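You operate a simulated robot arm through the tools that you are given. There is no shell and no other tool. Be economical: measure what you need, move in short steps, check, and stop when the job is done.

You are at the controls of a simulated two-armed robot. One attempt, no reset.

JOB
Draw the cover of the blue tab seat smooth by its two tabs.
Fine: carry it in both hands to the open end, hold it while you pull each tab on to its white mark, then carry it back to the jig bed; each time its long side lies along the table edge.

The check looks at the end state, three seconds after you hand in, the way a careful person would. Anything else that was tipped, shoved, dropped, spilled or broken makes it a failure. Lids that push on must go on centred and level and be pressed home; caps that screw on are set level and turned clockwise until they are tight.

ROBOT AND FRAMES
Two 6-joint arms with two-finger parallel grippers on one trunk, on a base that drives. Base frame: it is fixed to the floor where the robot stands at the start and does not move with it; the origin is under the middle of the robot, x ahead of it, y to its left, z up; the surface under the hand at the start is at about z = 780. Units: mm, degrees, N and s.
The left shoulder is at the start at [-77, 177, 832], the right one opposite. With the tool pointing down near the work surface each hand reaches from about 100 to 740 mm from the robot's upright axis, wherever it stands, measured 20 degrees to its own side. Places, roughly: blue tab seat (32x22x9 cm) [500, 0, 800]; jig bed [500, 0, 800]; open end of the side table [500, 700, 800]; white draw tab [400, 100, 900]; yellow draw tab [400, 0, 900]. Payload 1.57 kg a hand.
The tool frame of a hand sits at the grasp point between the pads (the TCP): z along the fingers, y along the line on which they close. The tips reach 30 mm beyond it. Largest opening 80 mm; finger width 17, thickness 12; the body of the gripper, 40 by 82 mm, starts 80 mm behind the TCP.
Orientation is that of the tool frame in the base frame, as a unit quaternion [w, x, y, z]. With the fingers straight down and closing along the base's y, the tool's x points along the base's -x, its y along +y and its z along -z.

CONTROLS
- The arms move only by the tool step_arm. It takes "left_rows", "right_rows" or both (then of equal length, played together; a hand with none holds still); each is text: rows parted by semicolons, each of 7 numbers parted by spaces: the shift along the tool's x, y, z in mm, then the turn, a rotation vector about the tool's x, y, z in degrees, then the gripper command, from -1 (fully open) to 1 (shut), values between in proportion. In form: dx dy dz ax ay az claw; .... A call has 1 to 20 rows; each row shifts and turns the commanded pose from where the row before left it, along the tool's axes as they then stand. A row lasts 0.2 s, in which the tool goes at most 50 mm and 8.6 degrees; a call with a longer step from one row to the next is refused whole, and so is a gripper value outside its range. Where a pose cannot be reached the arm comes as near as it can. A force on the tool above 40 N (or 10 N above the force at the start of the call, whichever is more), or a blocked arm, ends the call early, and 0.2 s more pass. The fingers move at their own pace (about 72 mm/s each) and stop on an object; they squeeze with about 35 N. The grip force told is the motor's: it shows also when the fingers shut on nothing. Time passes only in rows, and 0.2 s behind the last, so rows that do not move let the fingers close. It gives the time, the measured TCP pose, the force on the tool (base axes), the opening and the grip force at its end, in the units of the frame above (readings bear some noise), with the torque about the TCP (base axes, N m) and any sound that the robot's microphone picked up.
- Cameras (640 x 400 px; columns grow to the right, rows downward): "scene" is now at [27.4, 22.9, 1547.8]; the picture's right is [0.31, -0.95, 0.00], its down [-0.77, -0.25, -0.59] and it looks along [0.56, 0.18, -0.81] (base axes); focal length 288 px, centre (320, 200). "left" rides on the left gripper at [72, 7, -122] in its tool frame; the picture's right is [-0.09, 1.00, 0.00], its down [-0.84, -0.08, -0.54] and it looks along [-0.54, -0.05, 0.84] (tool axes); focal length 238 px, centre (320, 200). "right" rides on the right gripper at [72, -7, -122] in its tool frame; the picture's right is [0.09, 1.00, 0.00], its down [-0.84, 0.08, -0.54] and it looks along [-0.54, 0.05, 0.84] (tool axes); focal length 238 px, centre (320, 200). There is no depth. A picture from a camera that has moved, and an enlarged one, comes with that camera's place and axes in the base frame and with its lens.
- snapshot(camera): a new picture of that camera. No time passes.
- move_column(by): slides the trunk up (or, below 0, down) by that many mm; the arms and the scene camera ride with it, the base frame stays. It gives what a move gives, with no picture.
- base_move(legs): drives the robot by 1 to 6 legs, each [ahead, left, turn to the left] in mm, mm and degrees, along the robot's own axes; the way and the turn of a leg run together, so that a leg with both is an arc; at most 1500 mm and 180 degrees a leg. The arms and the cameras ride along, it lands a little off, and it stops where it bumps. It gives what a move gives.
- head_to(pan, tilt): turns the head with the scene camera to pan (to the left, within 143 degrees either way) and tilt (down, from -29 to 69), counted from straight ahead of the robot. It gives what a move gives.
- enlarge(camera, box): a new picture of the part [left, top, right, bottom] of that camera's present view, enlarged. No time passes.
- finish_job(): hands the job in; it is judged then, once.

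Work in short steps. Places have to be worked out from the pictures, the camera data and where the tool is seen: move nearer, look again, correct. Check each grasp and each placing, and mend what went wrong. You have 120 turns and 92 pictures in all, those below and enlarged ones among them. Open the grippers and draw the arms clear of the work before you hand the job in, unless the task says otherwise; then end with one line.

The tools are called after "Request:" as a command line: name --argument value ..., lists and objects as JSON in quotes. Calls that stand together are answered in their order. step_arm: Moves the arms, as the interface text tells. Its arguments: {"type":"object","properties":{"left_rows":{"type":"string"},"right_rows":{"type":"string"}},"required":[]} The other tools are called the same way: move_column (by) slides the trunk up or down; base_move (legs) drives the base; head_to (pan, tilt) turns the head that bears the scene camera; snapshot (camera) takes a picture; enlarge (camera, box) takes an enlarged picture of a part of a camera's view; finish_job () hands the job in.

At the start:

```text
t: 0.0
left_position: [477.1, 345.1, 1072.9]
left_ee_rot: [-0.001, 0.0, 1.0, 0.001]
left_contact_force: [0.6, -0.6, -0.4]
left_moment: [-0.04, -0.03, 0.0]
left_grip_width: 79.8
left_grasp_force: 0.1
right_position: [474.3, -58.0, 1063.6]
right_ee_rot: [-0.001, 0.0, 1.0, 0.001]
right_contact_force: [0.0, 0.4, 0.5]
right_moment: [-0.01, 0.01, 0.01]
right_grip_width: 80.1
right_grasp_force: 0.1
trunk travel left (down, up): [-275.0, 53.0]
robot x, y, heading: [-0.2, 4.0, -0.2]
head pan, tilt: [18.0, 53.8]
```

scene: 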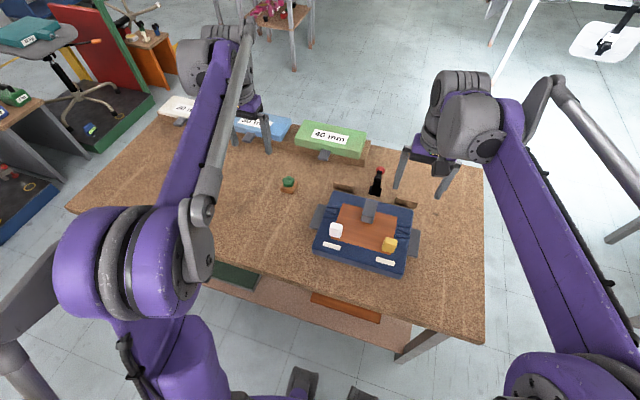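
right: 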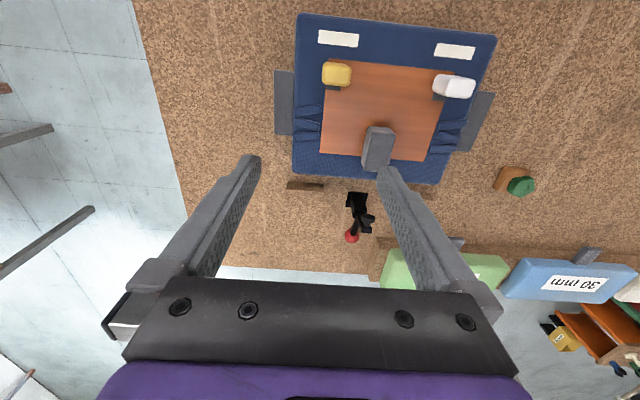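
left: 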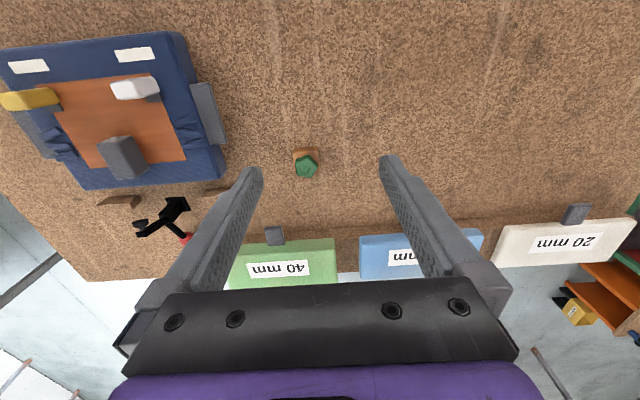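

I start by looking closer at the seat, its handles and the black-red thing behind it.

Request:
enlarge --camera "scene" --box '[270, 150, 450, 290]'

Request:
enlarge --camera "right" --box '[250, 0, 550, 260]'

Request:
enlarge --camera "scene" --box '[60, 80, 400, 280]'

```text
2.86 times, centred on (360, 220) of scene
camera zoom: at [27.4, 22.9, 1547.8], right [0.31, -0.95, 0.0], down [-0.77, -0.25, -0.59], along [0.56, 0.18, -0.81], focal length 824 px, centre (206, 143)
```

zoom: 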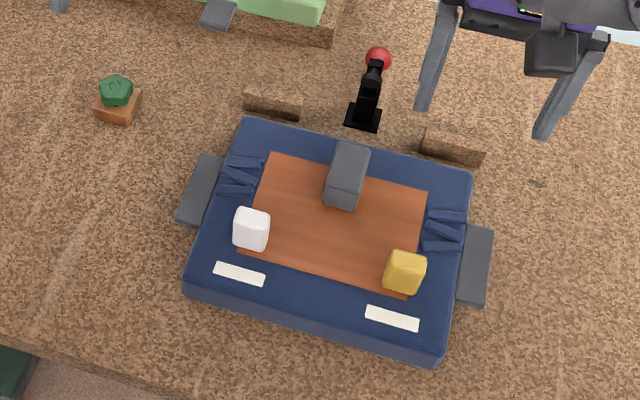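

```text
1.54 times, centred on (400, 130) of right
camera zoom: at [401.1, -65.5, 1185.3], right [-0.09, 1.0, 0.0], down [0.84, 0.08, 0.54], along [0.54, 0.05, -0.84], focal length 367 px, centre (197, 308)
```

zoom: 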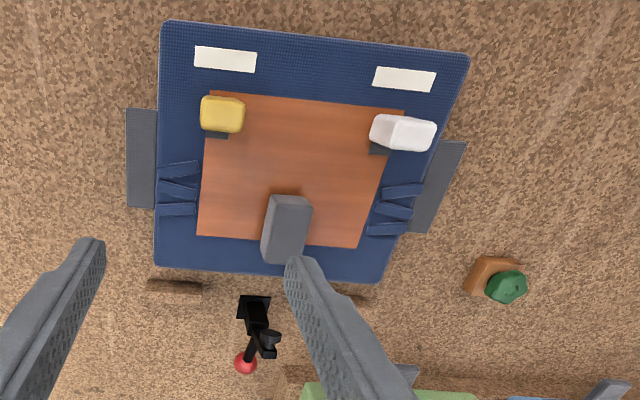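

```text
1.88 times, centred on (230, 180) of scene
camera zoom: at [27.4, 22.9, 1547.8], right [0.31, -0.95, 0.0], down [-0.77, -0.25, -0.59], along [0.56, 0.18, -0.81], focal length 543 px, centre (489, 238)
```

zoom: 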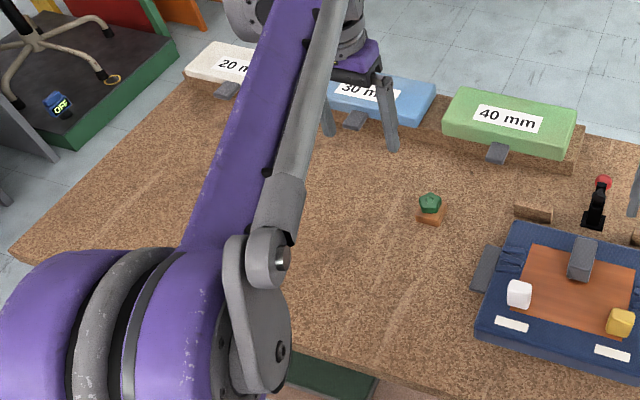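

The seat seems about 220 mm deep in x, with grey handle plates on its ±y sides. I lower both hands to either side of it to see the handles and centre post from closer.

Request:
step_arm --left_rows "20 -14 28 0 0 0 -1;20 -14 28 0 0 0 -1;20 -14 28 0 0 0 -1;20 -14 28 0 0 0 -1" --right_rows "18 -38 26 0 0 0 -1;18 -38 26 0 0 0 -1;18 -38 26 0 0 0 -1;18 -38 26 0 0 0 -1"

Request:
snapshot --camera "left"

Request:
snapshot --camera "right"

Request:
snapshot --camera "scene"

```text
t: 1.0
left_position: [396.1, 287.5, 962.3]
left_ee_rot: [0.0, 0.0, 1.0, 0.002]
left_contact_force: [-0.3, -0.5, 0.2]
left_moment: [0.0, 0.0, 0.01]
left_grip_width: 80.1
left_grasp_force: 0.0
right_position: [394.6, -212.4, 957.1]
right_ee_rot: [0.0, 0.0, 1.0, 0.001]
right_contact_force: [-0.3, 0.0, 0.4]
right_moment: [-0.01, -0.01, 0.0]
right_grip_width: 80.0
right_grasp_force: 0.0
trunk travel left (down, up): [-275.0, 53.0]
robot x, y, heading: [0.6, -5.5, 0.3]
head pan, tilt: [18.0, 53.8]
```

```text
85 pictures are left
camera left: at [323.3, 293.4, 1084.5], right [0.09, 1.0, 0.0], down [0.84, -0.08, 0.54], along [0.54, -0.05, -0.84], focal length 238 px, centre (320, 200)
```

left: 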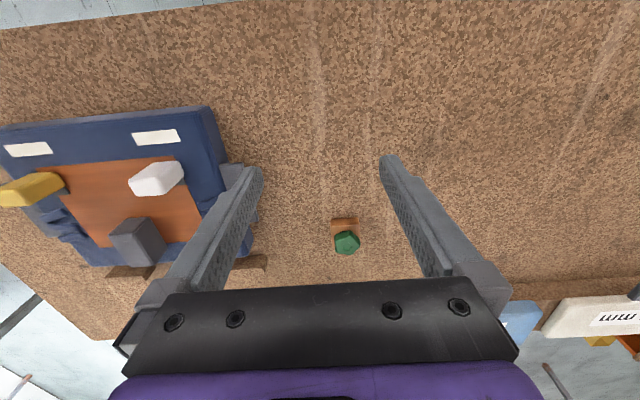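

```text
84 pictures are left
camera right: at [322.1, -219.3, 1079.0], right [-0.09, 1.0, 0.0], down [0.84, 0.08, 0.54], along [0.54, 0.05, -0.84], focal length 238 px, centre (320, 200)
```

right: 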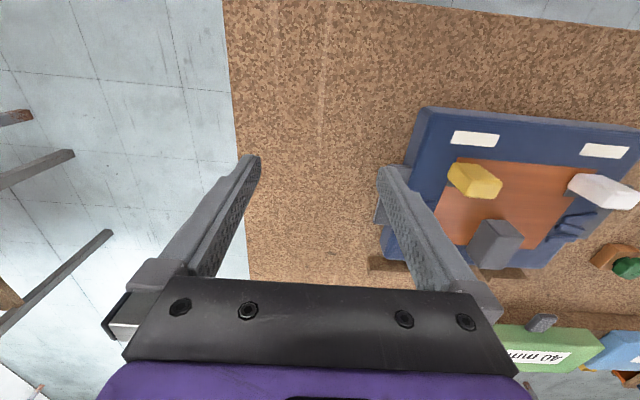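

```text
83 pictures are left
camera scene: at [26.6, 22.0, 1547.8], right [0.31, -0.95, 0.0], down [-0.77, -0.25, -0.59], along [0.56, 0.18, -0.81], focal length 288 px, centre (320, 200)
```

scene: 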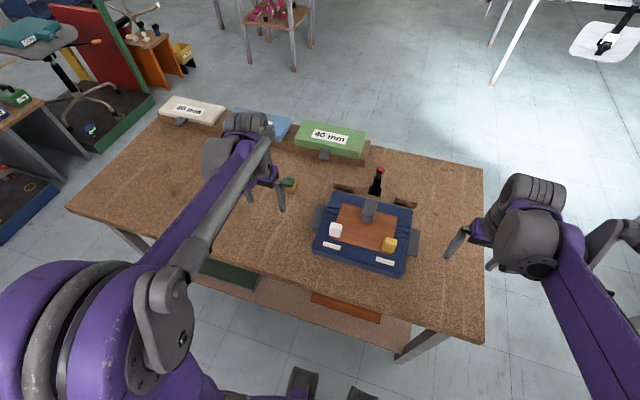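

The handles' shape is not clear from above. I turn the right hand by 90° so its camera looks along +y at the seat's right side from lower down.

Request:
step_arm --right_rows "0 -10 8 0 0 -8.4 -1;0 -10 8 0 0 -8.4 -1;0 -10 8 0 0 -8.4 -1;0 -10 8 0 0 -8.4 -1;0 -10 8 0 0 -8.4 -1;0 -10 8 0 0 -8.4 -1;0 0 8 0 0 -8.4 -1;0 0 8 0 0 -8.4 -1;0 0 8 0 0 -8.4 -1;0 0 8 0 0 -8.4 -1;0 0 8 0 0 -6 -1"

Request:
snapshot --camera "right"

```text
t: 3.4
left_position: [397.0, 287.2, 962.0]
left_ee_rot: [0.001, 0.0, 1.0, 0.001]
left_contact_force: [-1.0, 0.1, 0.3]
left_moment: [0.0, -0.01, -0.01]
left_grip_width: 80.0
left_grasp_force: 0.1
right_position: [423.4, -267.6, 871.6]
right_ee_rot: [-0.001, 0.709, -0.706, -0.001]
right_contact_force: [0.3, 0.6, 0.5]
right_moment: [-0.01, 0.04, -0.03]
right_grip_width: 80.1
right_grasp_force: 0.1
trunk travel left (down, up): [-275.0, 53.0]
robot x, y, heading: [-4.2, -1.0, 0.1]
head pan, tilt: [18.0, 53.8]
```

```text
82 pictures are left
camera right: at [429.6, -338.7, 993.7], right [-1.0, -0.09, 0.0], down [-0.08, 0.84, 0.54], along [-0.05, 0.54, -0.84], focal length 238 px, centre (320, 200)
```

right: 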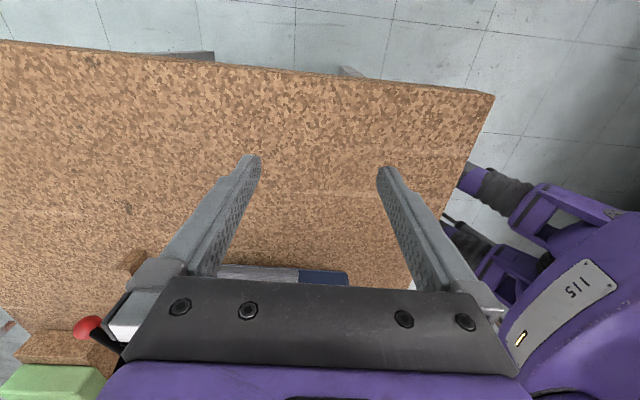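

The camera is mounted so distant things fall behind the gripper body; tilting the fingers toward the seat will give a near-horizontal side view. I tilt 42°.

Request:
step_arm --right_rows "0 0 0 0 -8.4 0 -1;0 0 0 0 -8.4 0 -1;0 0 0 0 -8.4 0 -1;0 0 0 0 -8.4 0 -1;0 0 0 0 -8.4 0 -1"

Request:
snapshot --camera "right"

```text
t: 4.6
left_position: [397.8, 287.9, 962.3]
left_ee_rot: [0.0, -0.001, 1.0, 0.001]
left_contact_force: [-0.8, -0.1, -0.4]
left_moment: [0.05, 0.01, 0.01]
left_grip_width: 79.9
left_grasp_force: 0.0
right_position: [422.9, -265.8, 870.8]
right_ee_rot: [-0.254, 0.66, -0.66, -0.253]
right_contact_force: [0.1, 0.5, 0.4]
right_moment: [0.04, 0.03, 0.02]
right_grip_width: 79.8
right_grasp_force: 0.0
trunk travel left (down, up): [-275.0, 53.0]
robot x, y, heading: [-2.2, 1.3, 0.1]
head pan, tilt: [18.0, 53.8]
```

```text
81 pictures are left
camera right: at [428.8, -400.4, 913.6], right [-1.0, -0.07, -0.06], down [-0.08, 0.26, 0.96], along [-0.05, 0.96, -0.26], focal length 238 px, centre (320, 200)
```

right: 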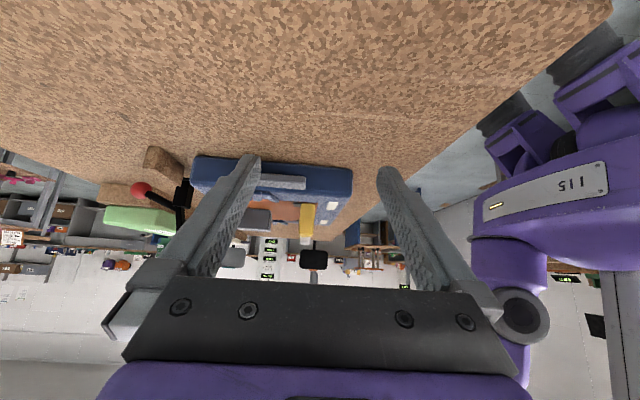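

Request:
enlarge --camera "right" --box '[130, 120, 410, 280]'

```text
2.29 times, centred on (270, 200) of right
camera zoom: at [428.8, -400.4, 913.6], right [-1.0, -0.07, -0.06], down [-0.08, 0.26, 0.96], along [-0.05, 0.96, -0.26], focal length 545 px, centre (434, 200)
```

zoom: 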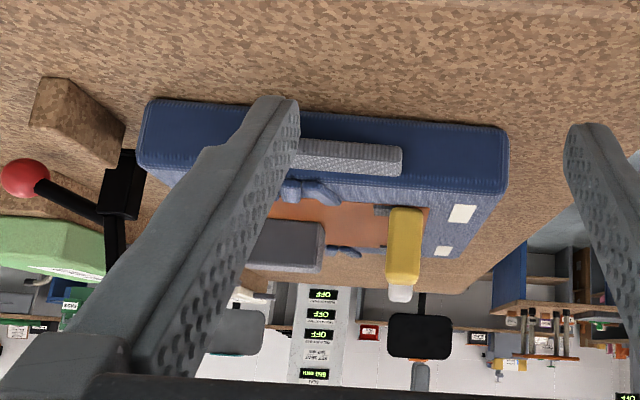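

The seat is ~45 mm high with its top at z≈822; the handles are horizontal plates (~14 mm thick, z≈814, x≈433–518, out to y≈181 and −130). They need a horizontal grip closing along z, slightly tilted so the body clears the table. I orient both hands.

Request:
step_arm --right_rows "0 0 0 0 0 8.2 -1;0 0 0 0 0 8.2 -1;0 0 0 0 0 8.2 -1;0 0 0 0 0 8.2 -1;0 0 0 0 0 8.2 -1;0 0 0 0 0 8.2 -1;0 0 0 0 0 8.2 -1;0 0 0 0 0 8.2 -1;0 0 0 0 0 8.2 -1;0 0 0 0 0 8.2 -1;0 0 0 0 0 8 -1;0 0 0 -8.5 0 0 -1;0 0 0 -8.5 0 0 -1;0 0 0 -8.5 0 0 -1;0 0 0 -8.5 0 0 -1" --left_rows "0 5 0 0 0 0 -1;0 5 0 0 0 0 -1;0 5 0 0 0 0 -1;0 5 0 0 0 0 -1;0 5 0 0 0 0 -1;0 5 0 0 0 0 -1;0 0 0 8.5 0 0 -1;0 0 0 8.5 0 0 -1;0 0 0 8.5 0 0 -1;0 0 0 8.5 0 0 -1;0 0 0 8.5 0 0 -1;0 0 0 8.5 0 0 -1;0 0 0 8.5 0 0 -1;0 0 0 8.5 0 0 -1;0 0 0 8.5 0 0 -1"

Request:
snapshot --camera "right"

Request:
snapshot --camera "left"

Request:
snapshot --camera "scene"

```text
t: 7.8
left_position: [451.4, 238.4, 953.8]
left_ee_rot: [0.007, -0.006, 0.787, -0.617]
left_contact_force: [-0.8, -0.4, 0.4]
left_moment: [0.03, -0.02, 0.04]
left_grip_width: 80.0
left_grasp_force: 0.1
left hand out of reach, approached as far as the arm can: row 13, 14, 15
right_position: [440.0, -237.3, 868.9]
right_ee_rot: [0.006, 0.005, 0.79, 0.614]
right_contact_force: [-0.2, -0.7, 0.1]
right_moment: [-0.01, 0.01, 0.03]
right_grip_width: 79.7
right_grasp_force: 0.1
right hand out of reach, approached as far as the arm can: row 15
trunk travel left (down, up): [-275.0, 53.0]
robot x, y, heading: [-2.0, -2.0, -0.0]
head pan, tilt: [18.0, 53.8]
```

```text
79 pictures are left
camera right: at [365.3, -356.4, 892.5], right [-0.09, 0.25, 0.96], down [0.83, -0.52, 0.21], along [0.55, 0.82, -0.16], focal length 238 px, centre (320, 200)
```

right: 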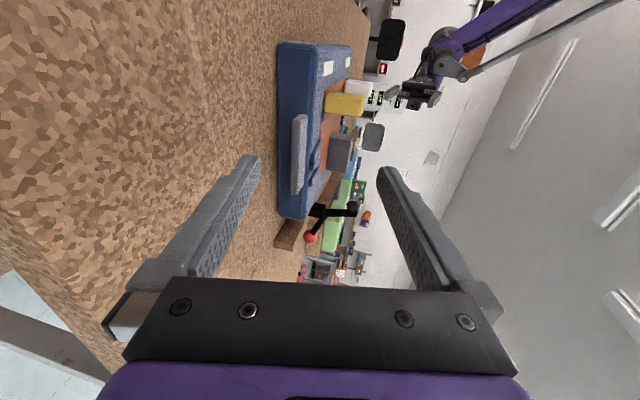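

```text
78 pictures are left
camera left: at [376.4, 355.6, 977.6], right [0.09, 0.24, -0.97], down [0.83, 0.52, 0.21], along [0.56, -0.82, -0.15], focal length 238 px, centre (320, 200)
```

left: 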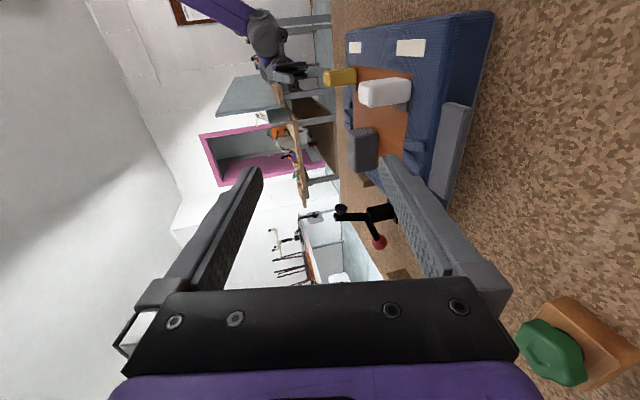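

```text
77 pictures are left
camera scene: at [28.8, 23.4, 1547.8], right [0.31, -0.95, 0.0], down [-0.77, -0.25, -0.59], along [0.56, 0.18, -0.81], focal length 288 px, centre (320, 200)
```

scene: 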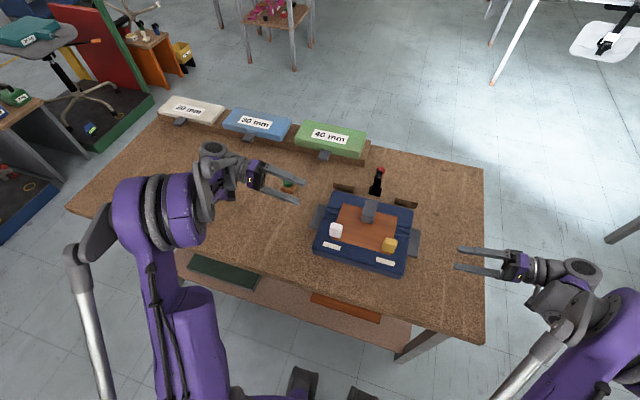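

Orientation works; handle centre about z≈818. I level the tilt to ~10°, close fingers to ~30 mm, and nudge to learn where the commanded poses stand.

Request:
step_arm --right_rows "-16 0 0 -4.8 0 0 0;-16 0 0 0 0 0 0.25;0 0 0 0 0 0 0.25" --left_rows "-12 0 0 4.3 0 0 0;-12 0 0 0 0 0 0.25;0 0 0 0 0 0 0.25"

```text
t: 8.6
left_position: [481.4, 226.1, 953.8]
left_ee_rot: [0.0, 0.001, 0.761, -0.648]
left_contact_force: [-0.3, -1.1, 0.0]
left_moment: [0.01, -0.01, 0.0]
left_grip_width: 29.8
left_grasp_force: 0.1
left hand out of reach, approached as far as the arm can: row 1
right_position: [477.0, -227.4, 868.3]
right_ee_rot: [0.0, -0.001, 0.762, 0.648]
right_contact_force: [0.3, 0.5, 0.2]
right_moment: [0.0, 0.02, 0.01]
right_grip_width: 30.2
right_grasp_force: 0.0
right hand out of reach, approached as far as the arm can: row 1
trunk travel left (down, up): [-275.0, 53.0]
robot x, y, heading: [1.7, -1.7, 0.0]
head pan, tilt: [18.0, 53.8]
```

Both hands are oriented. Now I lower both straight down to handle height, still outside the plates, and check by camera.

Request:
step_arm --right_rows "1.2 -11.6 1.9 0 0 0 0.25;1.2 -11.6 1.9 0 0 0 0.25;1.2 -11.6 1.9 0 0 0 0.25;1.2 -11.6 1.9 0 0 0 0.25" --left_rows "2.3 32.3 5.2 0 0 0 0.25;2.3 32.3 5.2 0 0 0 0.25;2.3 32.3 5.2 0 0 0 0.25;2.3 32.3 5.2 0 0 0 0.25"

Request:
snapshot --camera "right"

Request:
snapshot --camera "left"

```text
t: 9.6
left_position: [471.1, 227.9, 820.4]
left_ee_rot: [-0.001, 0.0, 0.762, -0.648]
left_contact_force: [-0.9, 0.0, 0.4]
left_moment: [0.0, -0.04, -0.02]
left_grip_width: 30.1
left_grasp_force: 0.1
right_position: [472.9, -226.8, 820.6]
right_ee_rot: [0.0, 0.0, 0.761, 0.649]
right_contact_force: [0.3, 0.2, -0.9]
right_moment: [0.02, 0.03, -0.03]
right_grip_width: 29.9
right_grasp_force: 0.1
trunk travel left (down, up): [-275.0, 53.0]
robot x, y, heading: [-0.6, -1.9, 0.1]
head pan, tilt: [18.0, 53.8]
```

```text
76 pictures are left
camera right: at [398.7, -347.6, 833.7], right [-0.09, 0.16, 0.98], down [0.84, -0.52, 0.16], along [0.54, 0.84, -0.09], focal length 238 px, centre (320, 200)
```

right: 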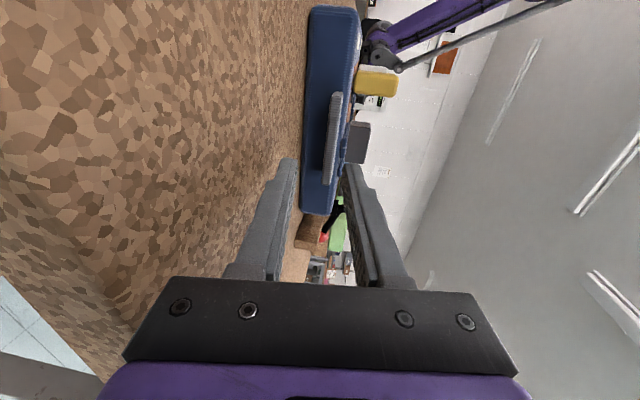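

```text
75 pictures are left
camera left: at [399.0, 348.5, 834.1], right [0.09, 0.16, -0.98], down [0.84, 0.52, 0.16], along [0.54, -0.84, -0.09], focal length 238 px, centre (320, 200)
```

left: 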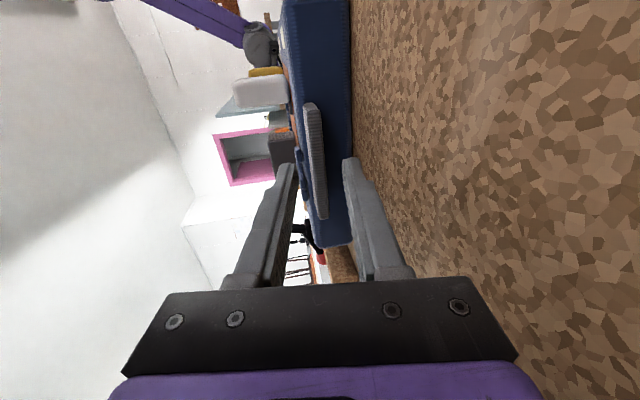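

Plates measure z≈817, centre x≈475; fingers are well aligned around them. I slide in partially (tips ~12 mm onto each plate) and look.

Request:
step_arm --right_rows "-1 3.6 23.7 0 0 0 0.25;-1 3.6 23.7 0 0 0 0.25;-1 3.6 23.7 0 0 0 0.25" --left_rows "-1.5 -1.4 9.9 0 0 0 0.25;-1.5 -1.4 9.9 0 0 0 0.25;-1.5 -1.4 9.9 0 0 0 0.25"

Request:
snapshot --camera "right"

Request:
snapshot --camera "left"

```text
t: 10.4
left_position: [476.7, 197.1, 820.8]
left_ee_rot: [-0.001, 0.0, 0.762, -0.648]
left_contact_force: [-0.2, 0.2, 0.6]
left_moment: [-0.01, 0.02, 0.03]
left_grip_width: 29.9
left_grasp_force: 0.1
right_position: [473.2, -154.9, 821.2]
right_ee_rot: [0.0, 0.001, 0.761, 0.648]
right_contact_force: [-0.5, -0.4, 0.3]
right_moment: [-0.02, -0.03, 0.02]
right_grip_width: 29.9
right_grasp_force: 0.1
trunk travel left (down, up): [-275.0, 53.0]
robot x, y, heading: [-2.0, -1.5, -0.0]
head pan, tilt: [18.0, 53.8]
```

```text
74 pictures are left
camera right: at [400.7, -276.2, 834.2], right [-0.09, 0.16, 0.98], down [0.84, -0.52, 0.16], along [0.54, 0.84, -0.09], focal length 238 px, centre (320, 200)
```

right: 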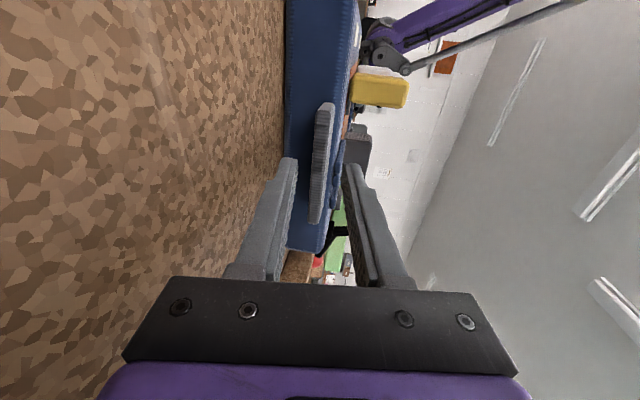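

```text
73 pictures are left
camera left: at [403.4, 318.1, 835.3], right [0.09, 0.16, -0.98], down [0.84, 0.52, 0.16], along [0.54, -0.84, -0.09], focal length 238 px, centre (320, 200)
```

left: 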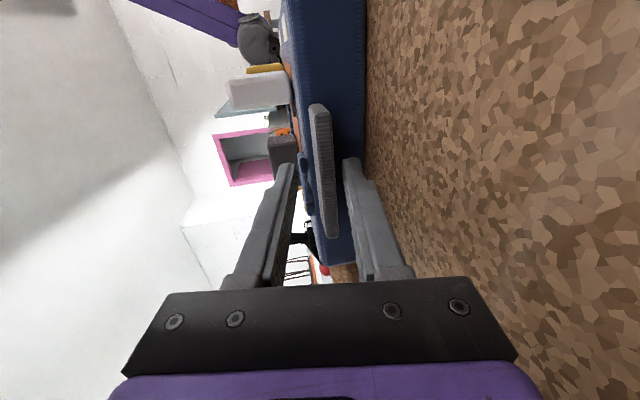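

Fingers straddle both plates with clearance. I slide in further (right 25 mm, left 14 mm) then close gently.

Request:
step_arm --right_rows "-0.5 1.5 12.3 0 0 0 0.25;-0.5 1.5 12.3 0 0 0 0.25;0 0 0 0 0 0 0.25;0 0 0 0 0 0 0.6;0 0 0 0 0 0 1;0 0 0 0 0 0 1" --left_rows "0 -0.8 6.9 0 0 0 0.25;0 -0.8 6.9 0 0 0 0.25;0 0 0 0 0 0 0.25;0 0 0 0 0 0 0.6;0 0 0 0 0 0 1;0 0 0 0 0 0 1"

Request:
snapshot --camera "right"

Request:
snapshot --camera "left"

```text
t: 11.8
left_position: [477.4, 183.3, 819.9]
left_ee_rot: [0.001, -0.001, 0.762, -0.648]
left_contact_force: [0.6, 22.0, -1.2]
left_moment: [0.56, -0.12, -0.09]
left_grip_width: 19.9
left_grasp_force: 33.4
right_position: [473.0, -131.4, 818.8]
right_ee_rot: [0.0, 0.001, 0.762, 0.647]
right_contact_force: [0.0, -22.1, -2.6]
right_moment: [-0.78, -0.05, 0.03]
right_grip_width: 22.1
right_grasp_force: 35.3
trunk travel left (down, up): [-275.0, 53.0]
robot x, y, heading: [-1.3, 1.2, 0.2]
head pan, tilt: [18.0, 53.8]
```

```text
72 pictures are left
camera right: at [400.8, -252.7, 831.8], right [-0.09, 0.16, 0.98], down [0.84, -0.52, 0.16], along [0.54, 0.84, -0.09], focal length 238 px, centre (320, 200)
```

right: 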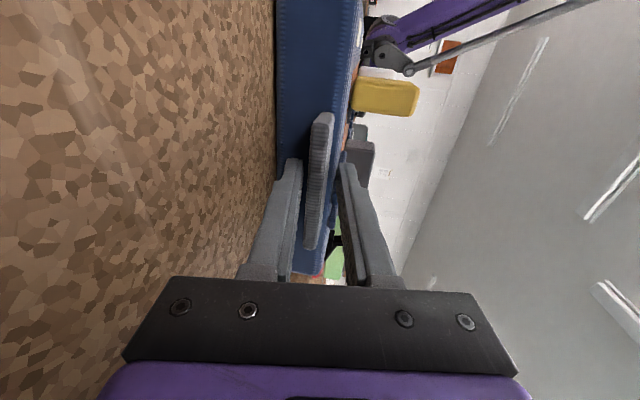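

```text
71 pictures are left
camera left: at [404.9, 305.0, 833.4], right [0.09, 0.16, -0.98], down [0.84, 0.52, 0.16], along [0.54, -0.84, -0.09], focal length 238 px, centre (320, 200)
```

left: 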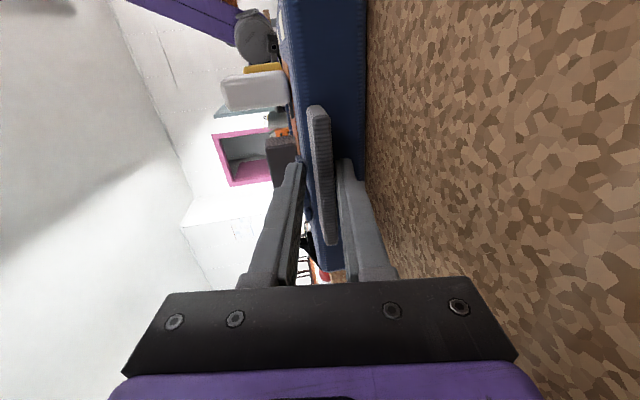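

Both plates are gripped (slightly wedged by the tilt: ±22 N outward, balanced). I lift 20 mm with the trunk so both hands rise equally, and look.

Request:
move_column --by 20

Request:
snapshot --camera "scene"

Request:
snapshot --camera "left"

```text
t: 12.5
left_position: [475.5, 183.3, 841.4]
left_ee_rot: [0.001, -0.002, 0.762, -0.648]
left_contact_force: [4.8, 36.3, -0.4]
left_moment: [-0.04, 0.12, 1.07]
left_grip_width: 19.2
left_grasp_force: 32.8
right_position: [475.2, -132.3, 840.1]
right_ee_rot: [0.0, 0.001, 0.762, 0.648]
right_contact_force: [-5.9, -36.6, -5.0]
right_moment: [-0.67, -0.12, 0.57]
right_grip_width: 19.9
right_grasp_force: 33.9
trunk travel left (down, up): [-295.0, 33.0]
robot x, y, heading: [-1.8, -1.7, 0.2]
head pan, tilt: [18.0, 53.8]
```

```text
70 pictures are left
camera scene: at [26.5, 23.0, 1570.1], right [0.31, -0.95, 0.0], down [-0.77, -0.25, -0.59], along [0.56, 0.18, -0.81], focal length 288 px, centre (320, 200)
```

scene: 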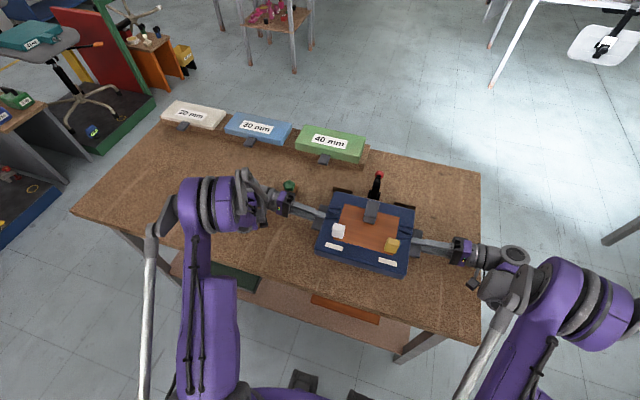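

```text
69 pictures are left
camera left: at [403.1, 304.0, 854.5], right [0.09, 0.16, -0.98], down [0.83, 0.53, 0.16], along [0.54, -0.84, -0.09], focal length 238 px, centre (320, 200)
```

left: 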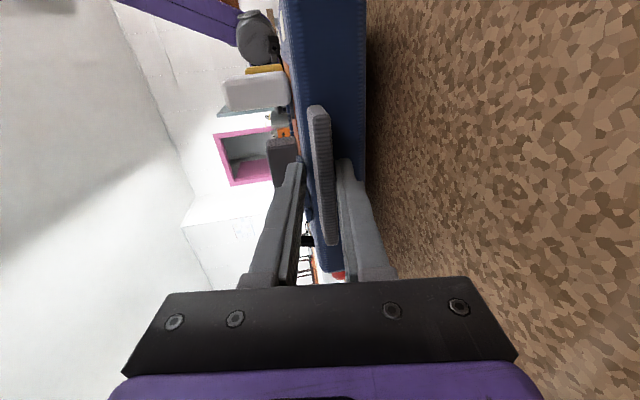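

The seat hangs clear of the table (left view shows it riding with the hand). The outward load is 36 N, so I ease both hands outward 2 mm and level them by 3° to reduce the wedge.

Request:
step_arm --right_rows "0 0 -1 -1.5 0 0 1;0 0 -1 -1.5 0 0 1;0 0 0 0 0 0 1" --left_rows "0 0 -1 1.5 0 0 1;0 0 -1 1.5 0 0 1;0 0 0 0 0 0 1"

```text
t: 13.3
left_position: [476.6, 184.3, 841.7]
left_ee_rot: [0.001, 0.0, 0.745, -0.667]
left_contact_force: [-0.8, 26.7, -3.5]
left_moment: [0.69, 0.08, -0.06]
left_grip_width: 19.0
left_grasp_force: 33.2
right_position: [476.1, -133.5, 840.1]
right_ee_rot: [0.0, 0.001, 0.744, 0.668]
right_contact_force: [0.3, -26.1, -2.2]
right_moment: [-0.63, -0.07, -0.05]
right_grip_width: 19.6
right_grasp_force: 33.6
trunk travel left (down, up): [-295.0, 33.0]
robot x, y, heading: [-0.9, -1.8, -0.2]
head pan, tilt: [18.0, 53.8]
```

Force dropped and grip holds. I continue in the same way by another 2 mm and 4°.

Request:
step_arm --right_rows "0 0 -1 -2 0 0 1;0 0 -1 -2 0 0 1;0 0 0 0 0 0 1" --left_rows "0 0 -1 2 0 0 1;0 0 -1 2 0 0 1;0 0 0 0 0 0 1"

Request:
snapshot --camera "right"

```text
t: 14.1
left_position: [475.6, 184.1, 841.5]
left_ee_rot: [-0.001, 0.001, 0.721, -0.693]
left_contact_force: [0.0, 7.1, -2.2]
left_moment: [-1.1, -0.03, 0.26]
left_grip_width: 15.1
left_grasp_force: 31.1
right_position: [473.4, -134.7, 840.9]
right_ee_rot: [-0.001, -0.001, 0.72, 0.694]
right_contact_force: [-0.4, -7.4, -0.2]
right_moment: [1.04, 0.06, -0.13]
right_grip_width: 15.5
right_grasp_force: 31.5
trunk travel left (down, up): [-295.0, 33.0]
robot x, y, heading: [-5.0, 0.7, 0.3]
head pan, tilt: [18.0, 53.8]
```

```text
68 pictures are left
camera right: at [402.4, -256.9, 838.2], right [-0.09, 0.04, 0.99], down [0.84, -0.54, 0.1], along [0.54, 0.84, 0.02], focal length 238 px, centre (320, 200)
```

right: 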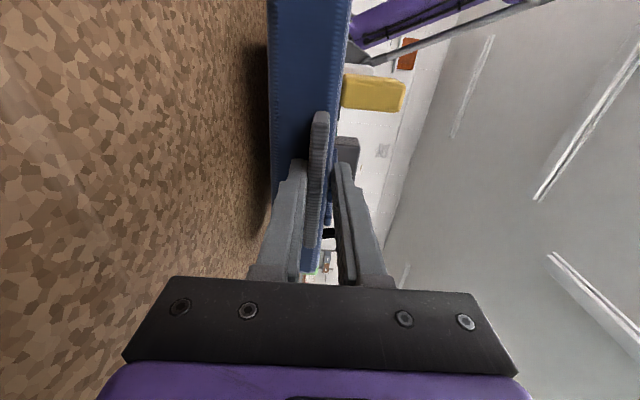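

Now the pads lie flat on the plates (15 mm, low side load). I raise the seat 110 mm with both arms so it clears the green knob on the way.

Request:
step_arm --right_rows "0 10 -0.4 0 0 0 1;0 10 -0.4 0 0 0 1;0 10 -0.4 0 0 0 1;0 10 -0.4 0 0 0 1;0 10 -0.4 0 0 0 1;0 10 -0.4 0 0 0 1;0 10 -0.4 0 0 0 1;0 10 -0.4 0 0 0 1;0 10 -0.4 0 0 0 1;0 10 -0.4 0 0 0 1;0 10 -0.4 0 0 0 1" --left_rows "0 -10 -0.4 0 0 0 1;0 -10 -0.4 0 0 0 1;0 -10 -0.4 0 0 0 1;0 -10 -0.4 0 0 0 1;0 -10 -0.4 0 0 0 1;0 -10 -0.4 0 0 0 1;0 -10 -0.4 0 0 0 1;0 -10 -0.4 0 0 0 1;0 -10 -0.4 0 0 0 1;0 -10 -0.4 0 0 0 1;0 -10 -0.4 0 0 0 1"

Request:
snapshot --camera "scene"

```text
t: 16.5
left_position: [477.0, 186.1, 951.6]
left_ee_rot: [0.0, 0.001, 0.72, -0.693]
left_contact_force: [-6.9, -29.4, -1.4]
left_moment: [-0.95, -0.14, -0.87]
left_grip_width: 15.3
left_grasp_force: 30.8
right_position: [472.8, -133.9, 950.7]
right_ee_rot: [-0.002, -0.001, 0.721, 0.693]
right_contact_force: [6.8, 28.3, -2.1]
right_moment: [0.81, 0.14, -0.89]
right_grip_width: 15.8
right_grasp_force: 31.5
trunk travel left (down, up): [-295.0, 33.0]
robot x, y, heading: [0.2, 0.3, -0.1]
head pan, tilt: [18.0, 53.8]
```

```text
67 pictures are left
camera scene: at [26.8, 23.0, 1570.2], right [0.31, -0.95, 0.0], down [-0.77, -0.25, -0.59], along [0.56, 0.18, -0.81], focal length 288 px, centre (320, 200)
```

scene: 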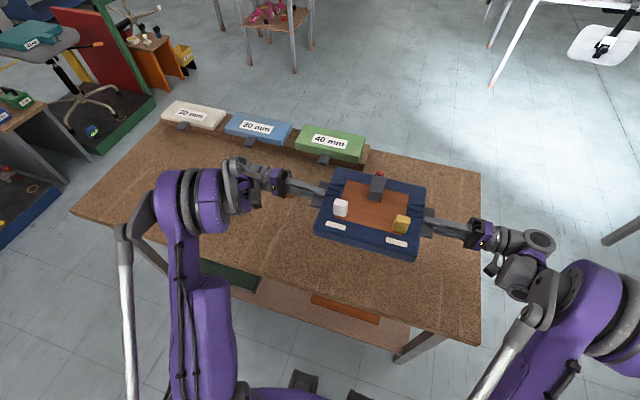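

Seat is lifted level; a 29 N tension appeared, so I ease each hand 1.5 mm inward. Also I look left for obstacles to my drive.

Request:
step_arm --right_rows "0 0 0.8 0 0 0 1;0 0 0.7 0 0 0 1;0 0 0 0 0 0 1" --left_rows "0 0 0.8 0 0 0 1;0 0 0.7 0 0 0 1;0 0 0 0 0 0 1"

Request:
head_to --pan 75 --tilt 45

Request:
snapshot --camera "scene"

```text
t: 17.3
left_position: [475.8, 186.1, 950.5]
left_ee_rot: [0.001, -0.001, 0.721, -0.692]
left_contact_force: [-0.9, -19.5, -2.1]
left_moment: [-0.83, -0.04, -0.55]
left_grip_width: 15.7
left_grasp_force: 31.1
right_position: [475.3, -134.1, 950.0]
right_ee_rot: [0.0, 0.001, 0.721, 0.693]
right_contact_force: [2.6, 19.7, -1.8]
right_moment: [0.8, 0.05, 0.11]
right_grip_width: 15.8
right_grasp_force: 31.9
trunk travel left (down, up): [-295.0, 33.0]
robot x, y, heading: [-0.9, 1.1, -0.3]
head pan, tilt: [18.0, 53.8]
```

```text
t: 18.5
left_position: [476.5, 186.6, 951.7]
left_ee_rot: [0.001, 0.0, 0.721, -0.693]
left_contact_force: [3.4, -12.2, -1.4]
left_moment: [-0.84, 0.07, 0.57]
left_grip_width: 15.6
left_grasp_force: 31.7
right_position: [474.1, -134.8, 950.3]
right_ee_rot: [0.0, 0.0, 0.721, 0.693]
right_contact_force: [-2.5, 12.2, -3.0]
right_moment: [0.82, -0.04, 0.52]
right_grip_width: 15.9
right_grasp_force: 32.0
trunk travel left (down, up): [-295.0, 33.0]
robot x, y, heading: [-2.1, 0.5, 0.3]
head pan, tilt: [75.0, 45.0]
```

```text
66 pictures are left
camera scene: at [-21.6, 78.8, 1582.0], right [0.97, -0.26, 0.0], down [-0.18, -0.68, -0.71], along [0.18, 0.68, -0.71], focal length 288 px, centre (320, 200)
```

scene: 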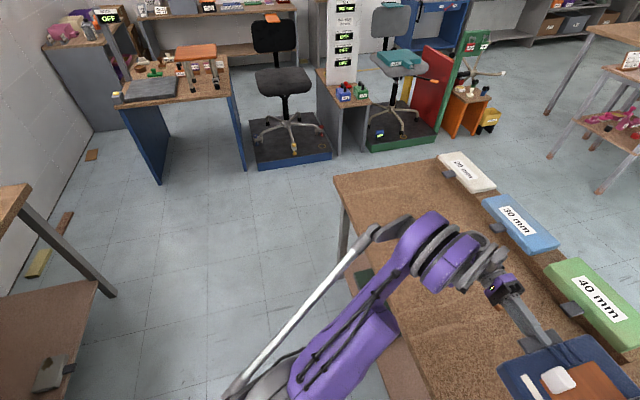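

The way left is clear. I drive a first 200 mm and check that the grip holds.

Request:
base_move --legs '[[0, 200, 0]]'

Request:
snapshot --camera "left"

```text
t: 20.9
left_position: [476.5, 386.7, 951.6]
left_ee_rot: [0.0, 0.0, 0.721, -0.693]
left_contact_force: [0.4, 2.8, -2.0]
left_moment: [-0.86, 0.02, 0.16]
left_grip_width: 15.6
left_grasp_force: 31.2
right_position: [474.7, 66.5, 950.4]
right_ee_rot: [0.0, 0.0, 0.721, 0.693]
right_contact_force: [-0.1, -3.0, -3.0]
right_moment: [0.88, -0.03, 0.14]
right_grip_width: 15.6
right_grasp_force: 31.5
trunk travel left (down, up): [-295.0, 33.0]
robot x, y, heading: [2.5, 200.7, 0.0]
head pan, tilt: [75.0, 45.0]
```

```text
65 pictures are left
camera left: at [404.7, 507.9, 950.5], right [0.09, 0.04, -0.99], down [0.84, 0.54, 0.1], along [0.54, -0.84, 0.02], focal length 238 px, centre (320, 200)
```

left: 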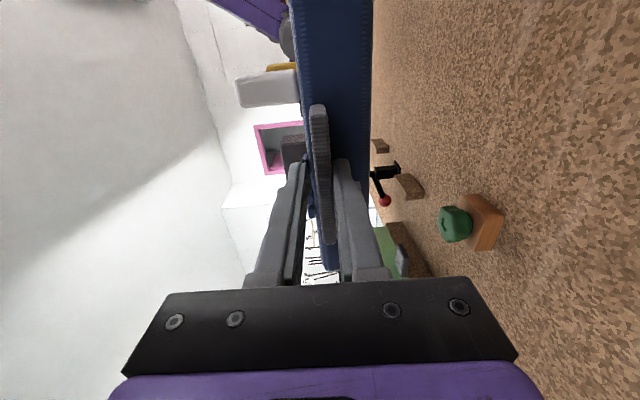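

Grip is steady. I drive the remaining 474 mm.

Request:
base_move --legs '[[0, 474, 0]]'

Request:
head_to --pan 0 --tilt 58

Request:
snapshot --camera "scene"

```text
t: 25.5
left_position: [470.6, 860.6, 951.6]
left_ee_rot: [0.005, -0.006, 0.721, -0.693]
left_contact_force: [0.1, 0.1, -2.0]
left_moment: [-0.82, 0.0, 0.04]
left_grip_width: 15.8
left_grasp_force: 31.4
right_position: [474.2, 540.2, 950.2]
right_ee_rot: [-0.006, -0.006, 0.72, 0.694]
right_contact_force: [-0.7, -0.6, -3.0]
right_moment: [0.84, 0.0, 0.04]
right_grip_width: 15.9
right_grasp_force: 31.2
trunk travel left (down, up): [-295.0, 33.0]
robot x, y, heading: [-3.5, 670.1, 0.9]
head pan, tilt: [75.0, 45.0]
```

```text
t: 27.0
left_position: [471.7, 860.6, 951.9]
left_ee_rot: [0.007, -0.006, 0.721, -0.693]
left_contact_force: [-0.5, -0.1, -2.3]
left_moment: [-0.83, 0.0, -0.02]
left_grip_width: 15.5
left_grasp_force: 31.2
right_position: [473.1, 540.8, 951.9]
right_ee_rot: [-0.005, -0.005, 0.721, 0.693]
right_contact_force: [-0.3, -0.4, -2.9]
right_moment: [0.86, 0.04, -0.06]
right_grip_width: 15.7
right_grasp_force: 31.7
trunk travel left (down, up): [-295.0, 33.0]
robot x, y, heading: [-5.4, 668.4, 1.1]
head pan, tilt: [0.0, 58.0]
```

```text
64 pictures are left
camera scene: at [22.9, 668.5, 1564.9], right [0.02, -1.0, 0.0], down [-0.85, -0.01, -0.53], along [0.53, 0.01, -0.85], focal length 288 px, centre (320, 200)
```

scene: 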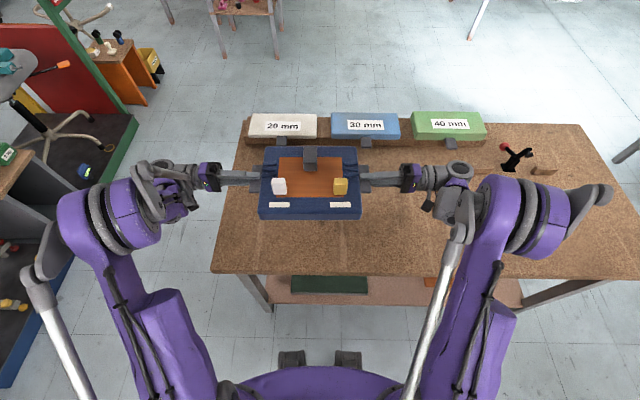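

Nothing in the way; the robot landed turned about 1° left, so I turn back 1° while the seat is still high.

Request:
base_move --legs '[[0, 0, -1.0]]'

```text
t: 27.8
left_position: [473.2, 853.1, 952.4]
left_ee_rot: [-0.001, 0.001, 0.721, -0.693]
left_contact_force: [-0.1, 0.3, -1.9]
left_moment: [-0.85, 0.01, 0.02]
left_grip_width: 15.2
left_grasp_force: 31.3
right_position: [469.8, 533.8, 950.4]
right_ee_rot: [0.0, 0.001, 0.721, 0.693]
right_contact_force: [0.4, 0.4, -1.5]
right_moment: [0.86, 0.0, 0.0]
right_grip_width: 15.9
right_grasp_force: 31.3
trunk travel left (down, up): [-295.0, 33.0]
robot x, y, heading: [-3.4, 668.5, -0.2]
head pan, tilt: [0.0, 58.0]
```

Heading is straight. I lower 105 mm, then tilt the hands back ~4.5° for table clearance of the gripper bodies.

Request:
step_arm --right_rows "0 -10.5 0.4 0 0 0 1;0 -10.5 0.4 0 0 0 1;0 -10.5 0.4 0 0 0 1;0 -10.5 0.4 0 0 0 1;0 -10.5 0.4 0 0 0 1;0 -10.5 0.4 0 0 0 1;0 -10.5 0.4 0 0 0 1;0 -10.5 0.4 0 0 0 1;0 -10.5 0.4 0 0 0 1;0 -10.5 0.4 0 0 0 1;0 0 0 1.5 0 0 1;0 0 0 1.5 0 0 1;0 0 0 1.3 0 0 1;0 0 0 0 0 0 1" --left_rows "0 10.5 0.4 0 0 0 1;0 10.5 0.4 0 0 0 1;0 10.5 0.4 0 0 0 1;0 10.5 0.4 0 0 0 1;0 10.5 0.4 0 0 0 1;0 10.5 0.4 0 0 0 1;0 10.5 0.4 0 0 0 1;0 10.5 0.4 0 0 0 1;0 10.5 0.4 0 0 0 1;0 10.5 0.4 0 0 0 1;0 0 0 -1.5 0 0 1;0 0 0 -1.5 0 0 1;0 0 0 -1.3 0 0 1;0 0 0 0 0 0 1"

Request:
snapshot --camera "left"

```text
t: 30.8
left_position: [473.7, 851.7, 846.3]
left_ee_rot: [-0.001, 0.0, 0.747, -0.665]
left_contact_force: [-2.0, 1.6, -2.6]
left_moment: [-0.84, 0.29, -0.33]
left_grip_width: 17.1
left_grasp_force: 31.6
right_position: [471.5, 532.1, 845.7]
right_ee_rot: [0.001, 0.001, 0.746, 0.666]
right_contact_force: [1.6, -1.3, -2.3]
right_moment: [0.86, -0.27, -0.15]
right_grip_width: 17.7
right_grasp_force: 32.6
trunk travel left (down, up): [-295.0, 33.0]
robot x, y, heading: [-1.2, 668.1, -0.0]
head pan, tilt: [0.0, 58.0]
```

```text
63 pictures are left
camera left: at [401.8, 973.2, 854.8], right [0.09, 0.11, -0.99], down [0.84, 0.53, 0.14], along [0.54, -0.84, -0.05], focal length 238 px, centre (320, 200)
```

left: 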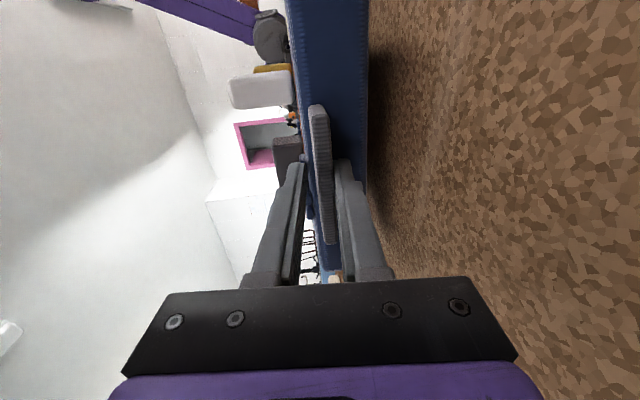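

Seat still level. I lower it with the trunk by 22 mm, leaving ~3–5 mm.

Request:
move_column --by -22

Request:
step_arm --right_rows "0 -1.5 0 0 0 0 1;0 -1.5 0 0 0 0 1;0 0 0 0 0 0 1" --left_rows "0 1.5 0 0 0 0 1;0 1.5 0 0 0 0 1;0 0 0 0 0 0 1"

```text
t: 31.4
left_position: [475.1, 851.9, 825.1]
left_ee_rot: [-0.001, 0.0, 0.747, -0.665]
left_contact_force: [-1.2, -6.7, -2.1]
left_moment: [-0.85, 0.28, -0.25]
left_grip_width: 17.4
left_grasp_force: 32.1
right_position: [471.3, 532.5, 823.5]
right_ee_rot: [0.001, 0.001, 0.746, 0.666]
right_contact_force: [0.7, 6.9, -2.1]
right_moment: [0.91, -0.24, -0.1]
right_grip_width: 17.7
right_grasp_force: 32.1
trunk travel left (down, up): [-273.0, 55.0]
robot x, y, heading: [-0.7, 663.6, 0.1]
head pan, tilt: [0.0, 58.0]
```

```text
t: 32.2
left_position: [473.9, 852.4, 821.4]
left_ee_rot: [-0.001, 0.001, 0.746, -0.666]
left_contact_force: [3.4, -18.3, -2.8]
left_moment: [-0.88, 0.34, 0.45]
left_grip_width: 17.2
left_grasp_force: 32.6
right_position: [471.2, 532.1, 820.2]
right_ee_rot: [-0.001, 0.0, 0.746, 0.666]
right_contact_force: [-2.4, 17.8, -3.7]
right_moment: [0.85, -0.32, 0.51]
right_grip_width: 17.8
right_grasp_force: 32.4
trunk travel left (down, up): [-273.0, 55.0]
robot x, y, heading: [-1.6, 668.2, -0.1]
head pan, tilt: [0.0, 58.0]
```

No contact yet; I go on down in 1 mm steps until the load changes.

Request:
step_arm --right_rows "0 -1 0.2 0 0 0 1;0 -1 0.2 0 0 0 1;0 -1 0.1 0 0 0 1;0 0 0 0 0 0 1" --left_rows "0 1 0.2 0 0 0 1;0 1 0.2 0 0 0 1;0 1 0.1 0 0 0 1;0 0 0 0 0 0 1"

```text
t: 33.2
left_position: [473.3, 851.1, 819.7]
left_ee_rot: [-0.001, 0.0, 0.746, -0.666]
left_contact_force: [3.7, -26.5, -0.9]
left_moment: [-0.84, 0.29, 0.07]
left_grip_width: 17.3
left_grasp_force: 32.2
right_position: [471.0, 532.8, 819.6]
right_ee_rot: [0.002, 0.001, 0.745, 0.667]
right_contact_force: [4.8, 25.7, 18.2]
right_moment: [1.2, 0.18, 0.33]
right_grip_width: 17.4
right_grasp_force: 32.3
trunk travel left (down, up): [-273.0, 55.0]
robot x, y, heading: [-5.8, 667.7, -0.2]
head pan, tilt: [0.0, 58.0]
```

Seat is down (right side 18 N up, left about at contact). I open both grippers to ~30 mm and look.

Request:
step_arm --right_rows "0 0 0 0 0 0 0.4;0 0 0 0 0 0 0.3;0 0 0 0 0 0 0.25" --left_rows "0 0 0 0 0 0 0.4;0 0 0 0 0 0 0.3;0 0 0 0 0 0 0.25"

Request:
snapshot --camera "left"

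Request:
snapshot --camera "right"

Request:
snapshot --camera "scene"

```text
t: 34.0
left_position: [473.5, 852.6, 820.7]
left_ee_rot: [0.0, -0.001, 0.746, -0.666]
left_contact_force: [0.1, 0.5, -0.6]
left_moment: [0.02, 0.0, 0.01]
left_grip_width: 29.9
left_grasp_force: 0.1
right_position: [470.5, 532.0, 818.4]
right_ee_rot: [0.001, 0.002, 0.746, 0.666]
right_contact_force: [0.2, -0.2, 0.1]
right_moment: [0.05, -0.03, 0.0]
right_grip_width: 29.6
right_grasp_force: 0.0
trunk travel left (down, up): [-273.0, 55.0]
robot x, y, heading: [-5.7, 666.6, -0.1]
head pan, tilt: [0.0, 58.0]
```

```text
62 pictures are left
camera left: at [400.6, 974.2, 827.2], right [0.09, 0.11, -0.99], down [0.84, 0.53, 0.14], along [0.54, -0.84, -0.05], focal length 238 px, centre (320, 200)
```

left: 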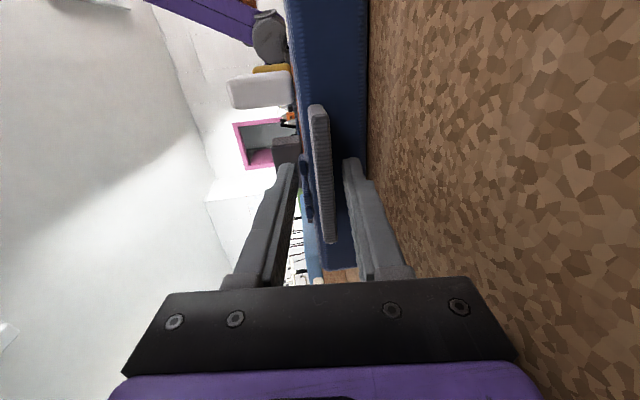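

```text
61 pictures are left
camera right: at [397.6, 410.2, 825.0], right [-0.09, 0.11, 0.99], down [0.84, -0.53, 0.14], along [0.54, 0.84, -0.05], focal length 238 px, centre (320, 200)
```

right: 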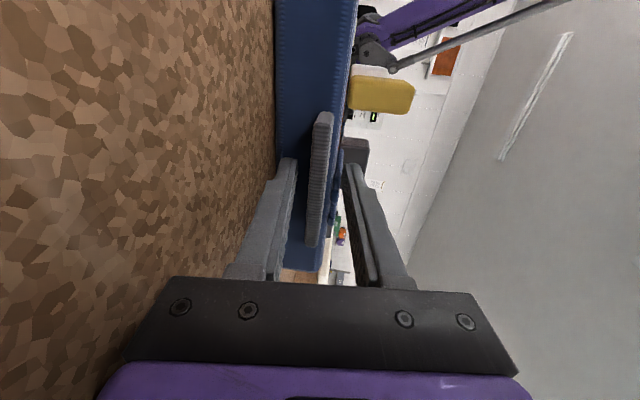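

```text
60 pictures are left
camera scene: at [23.2, 667.9, 1540.3], right [0.0, -1.0, 0.0], down [-0.85, 0.0, -0.53], along [0.53, 0.0, -0.85], focal length 288 px, centre (320, 200)
```

scene: 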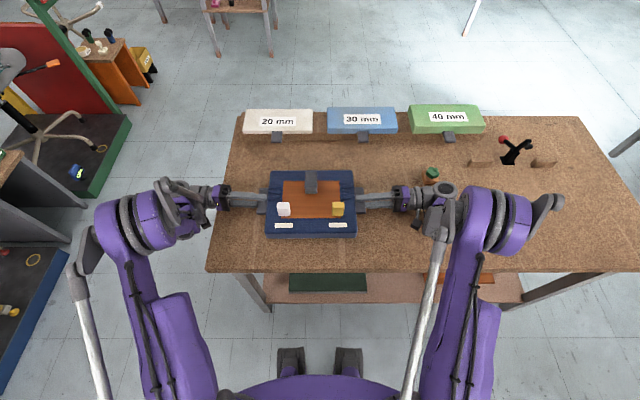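

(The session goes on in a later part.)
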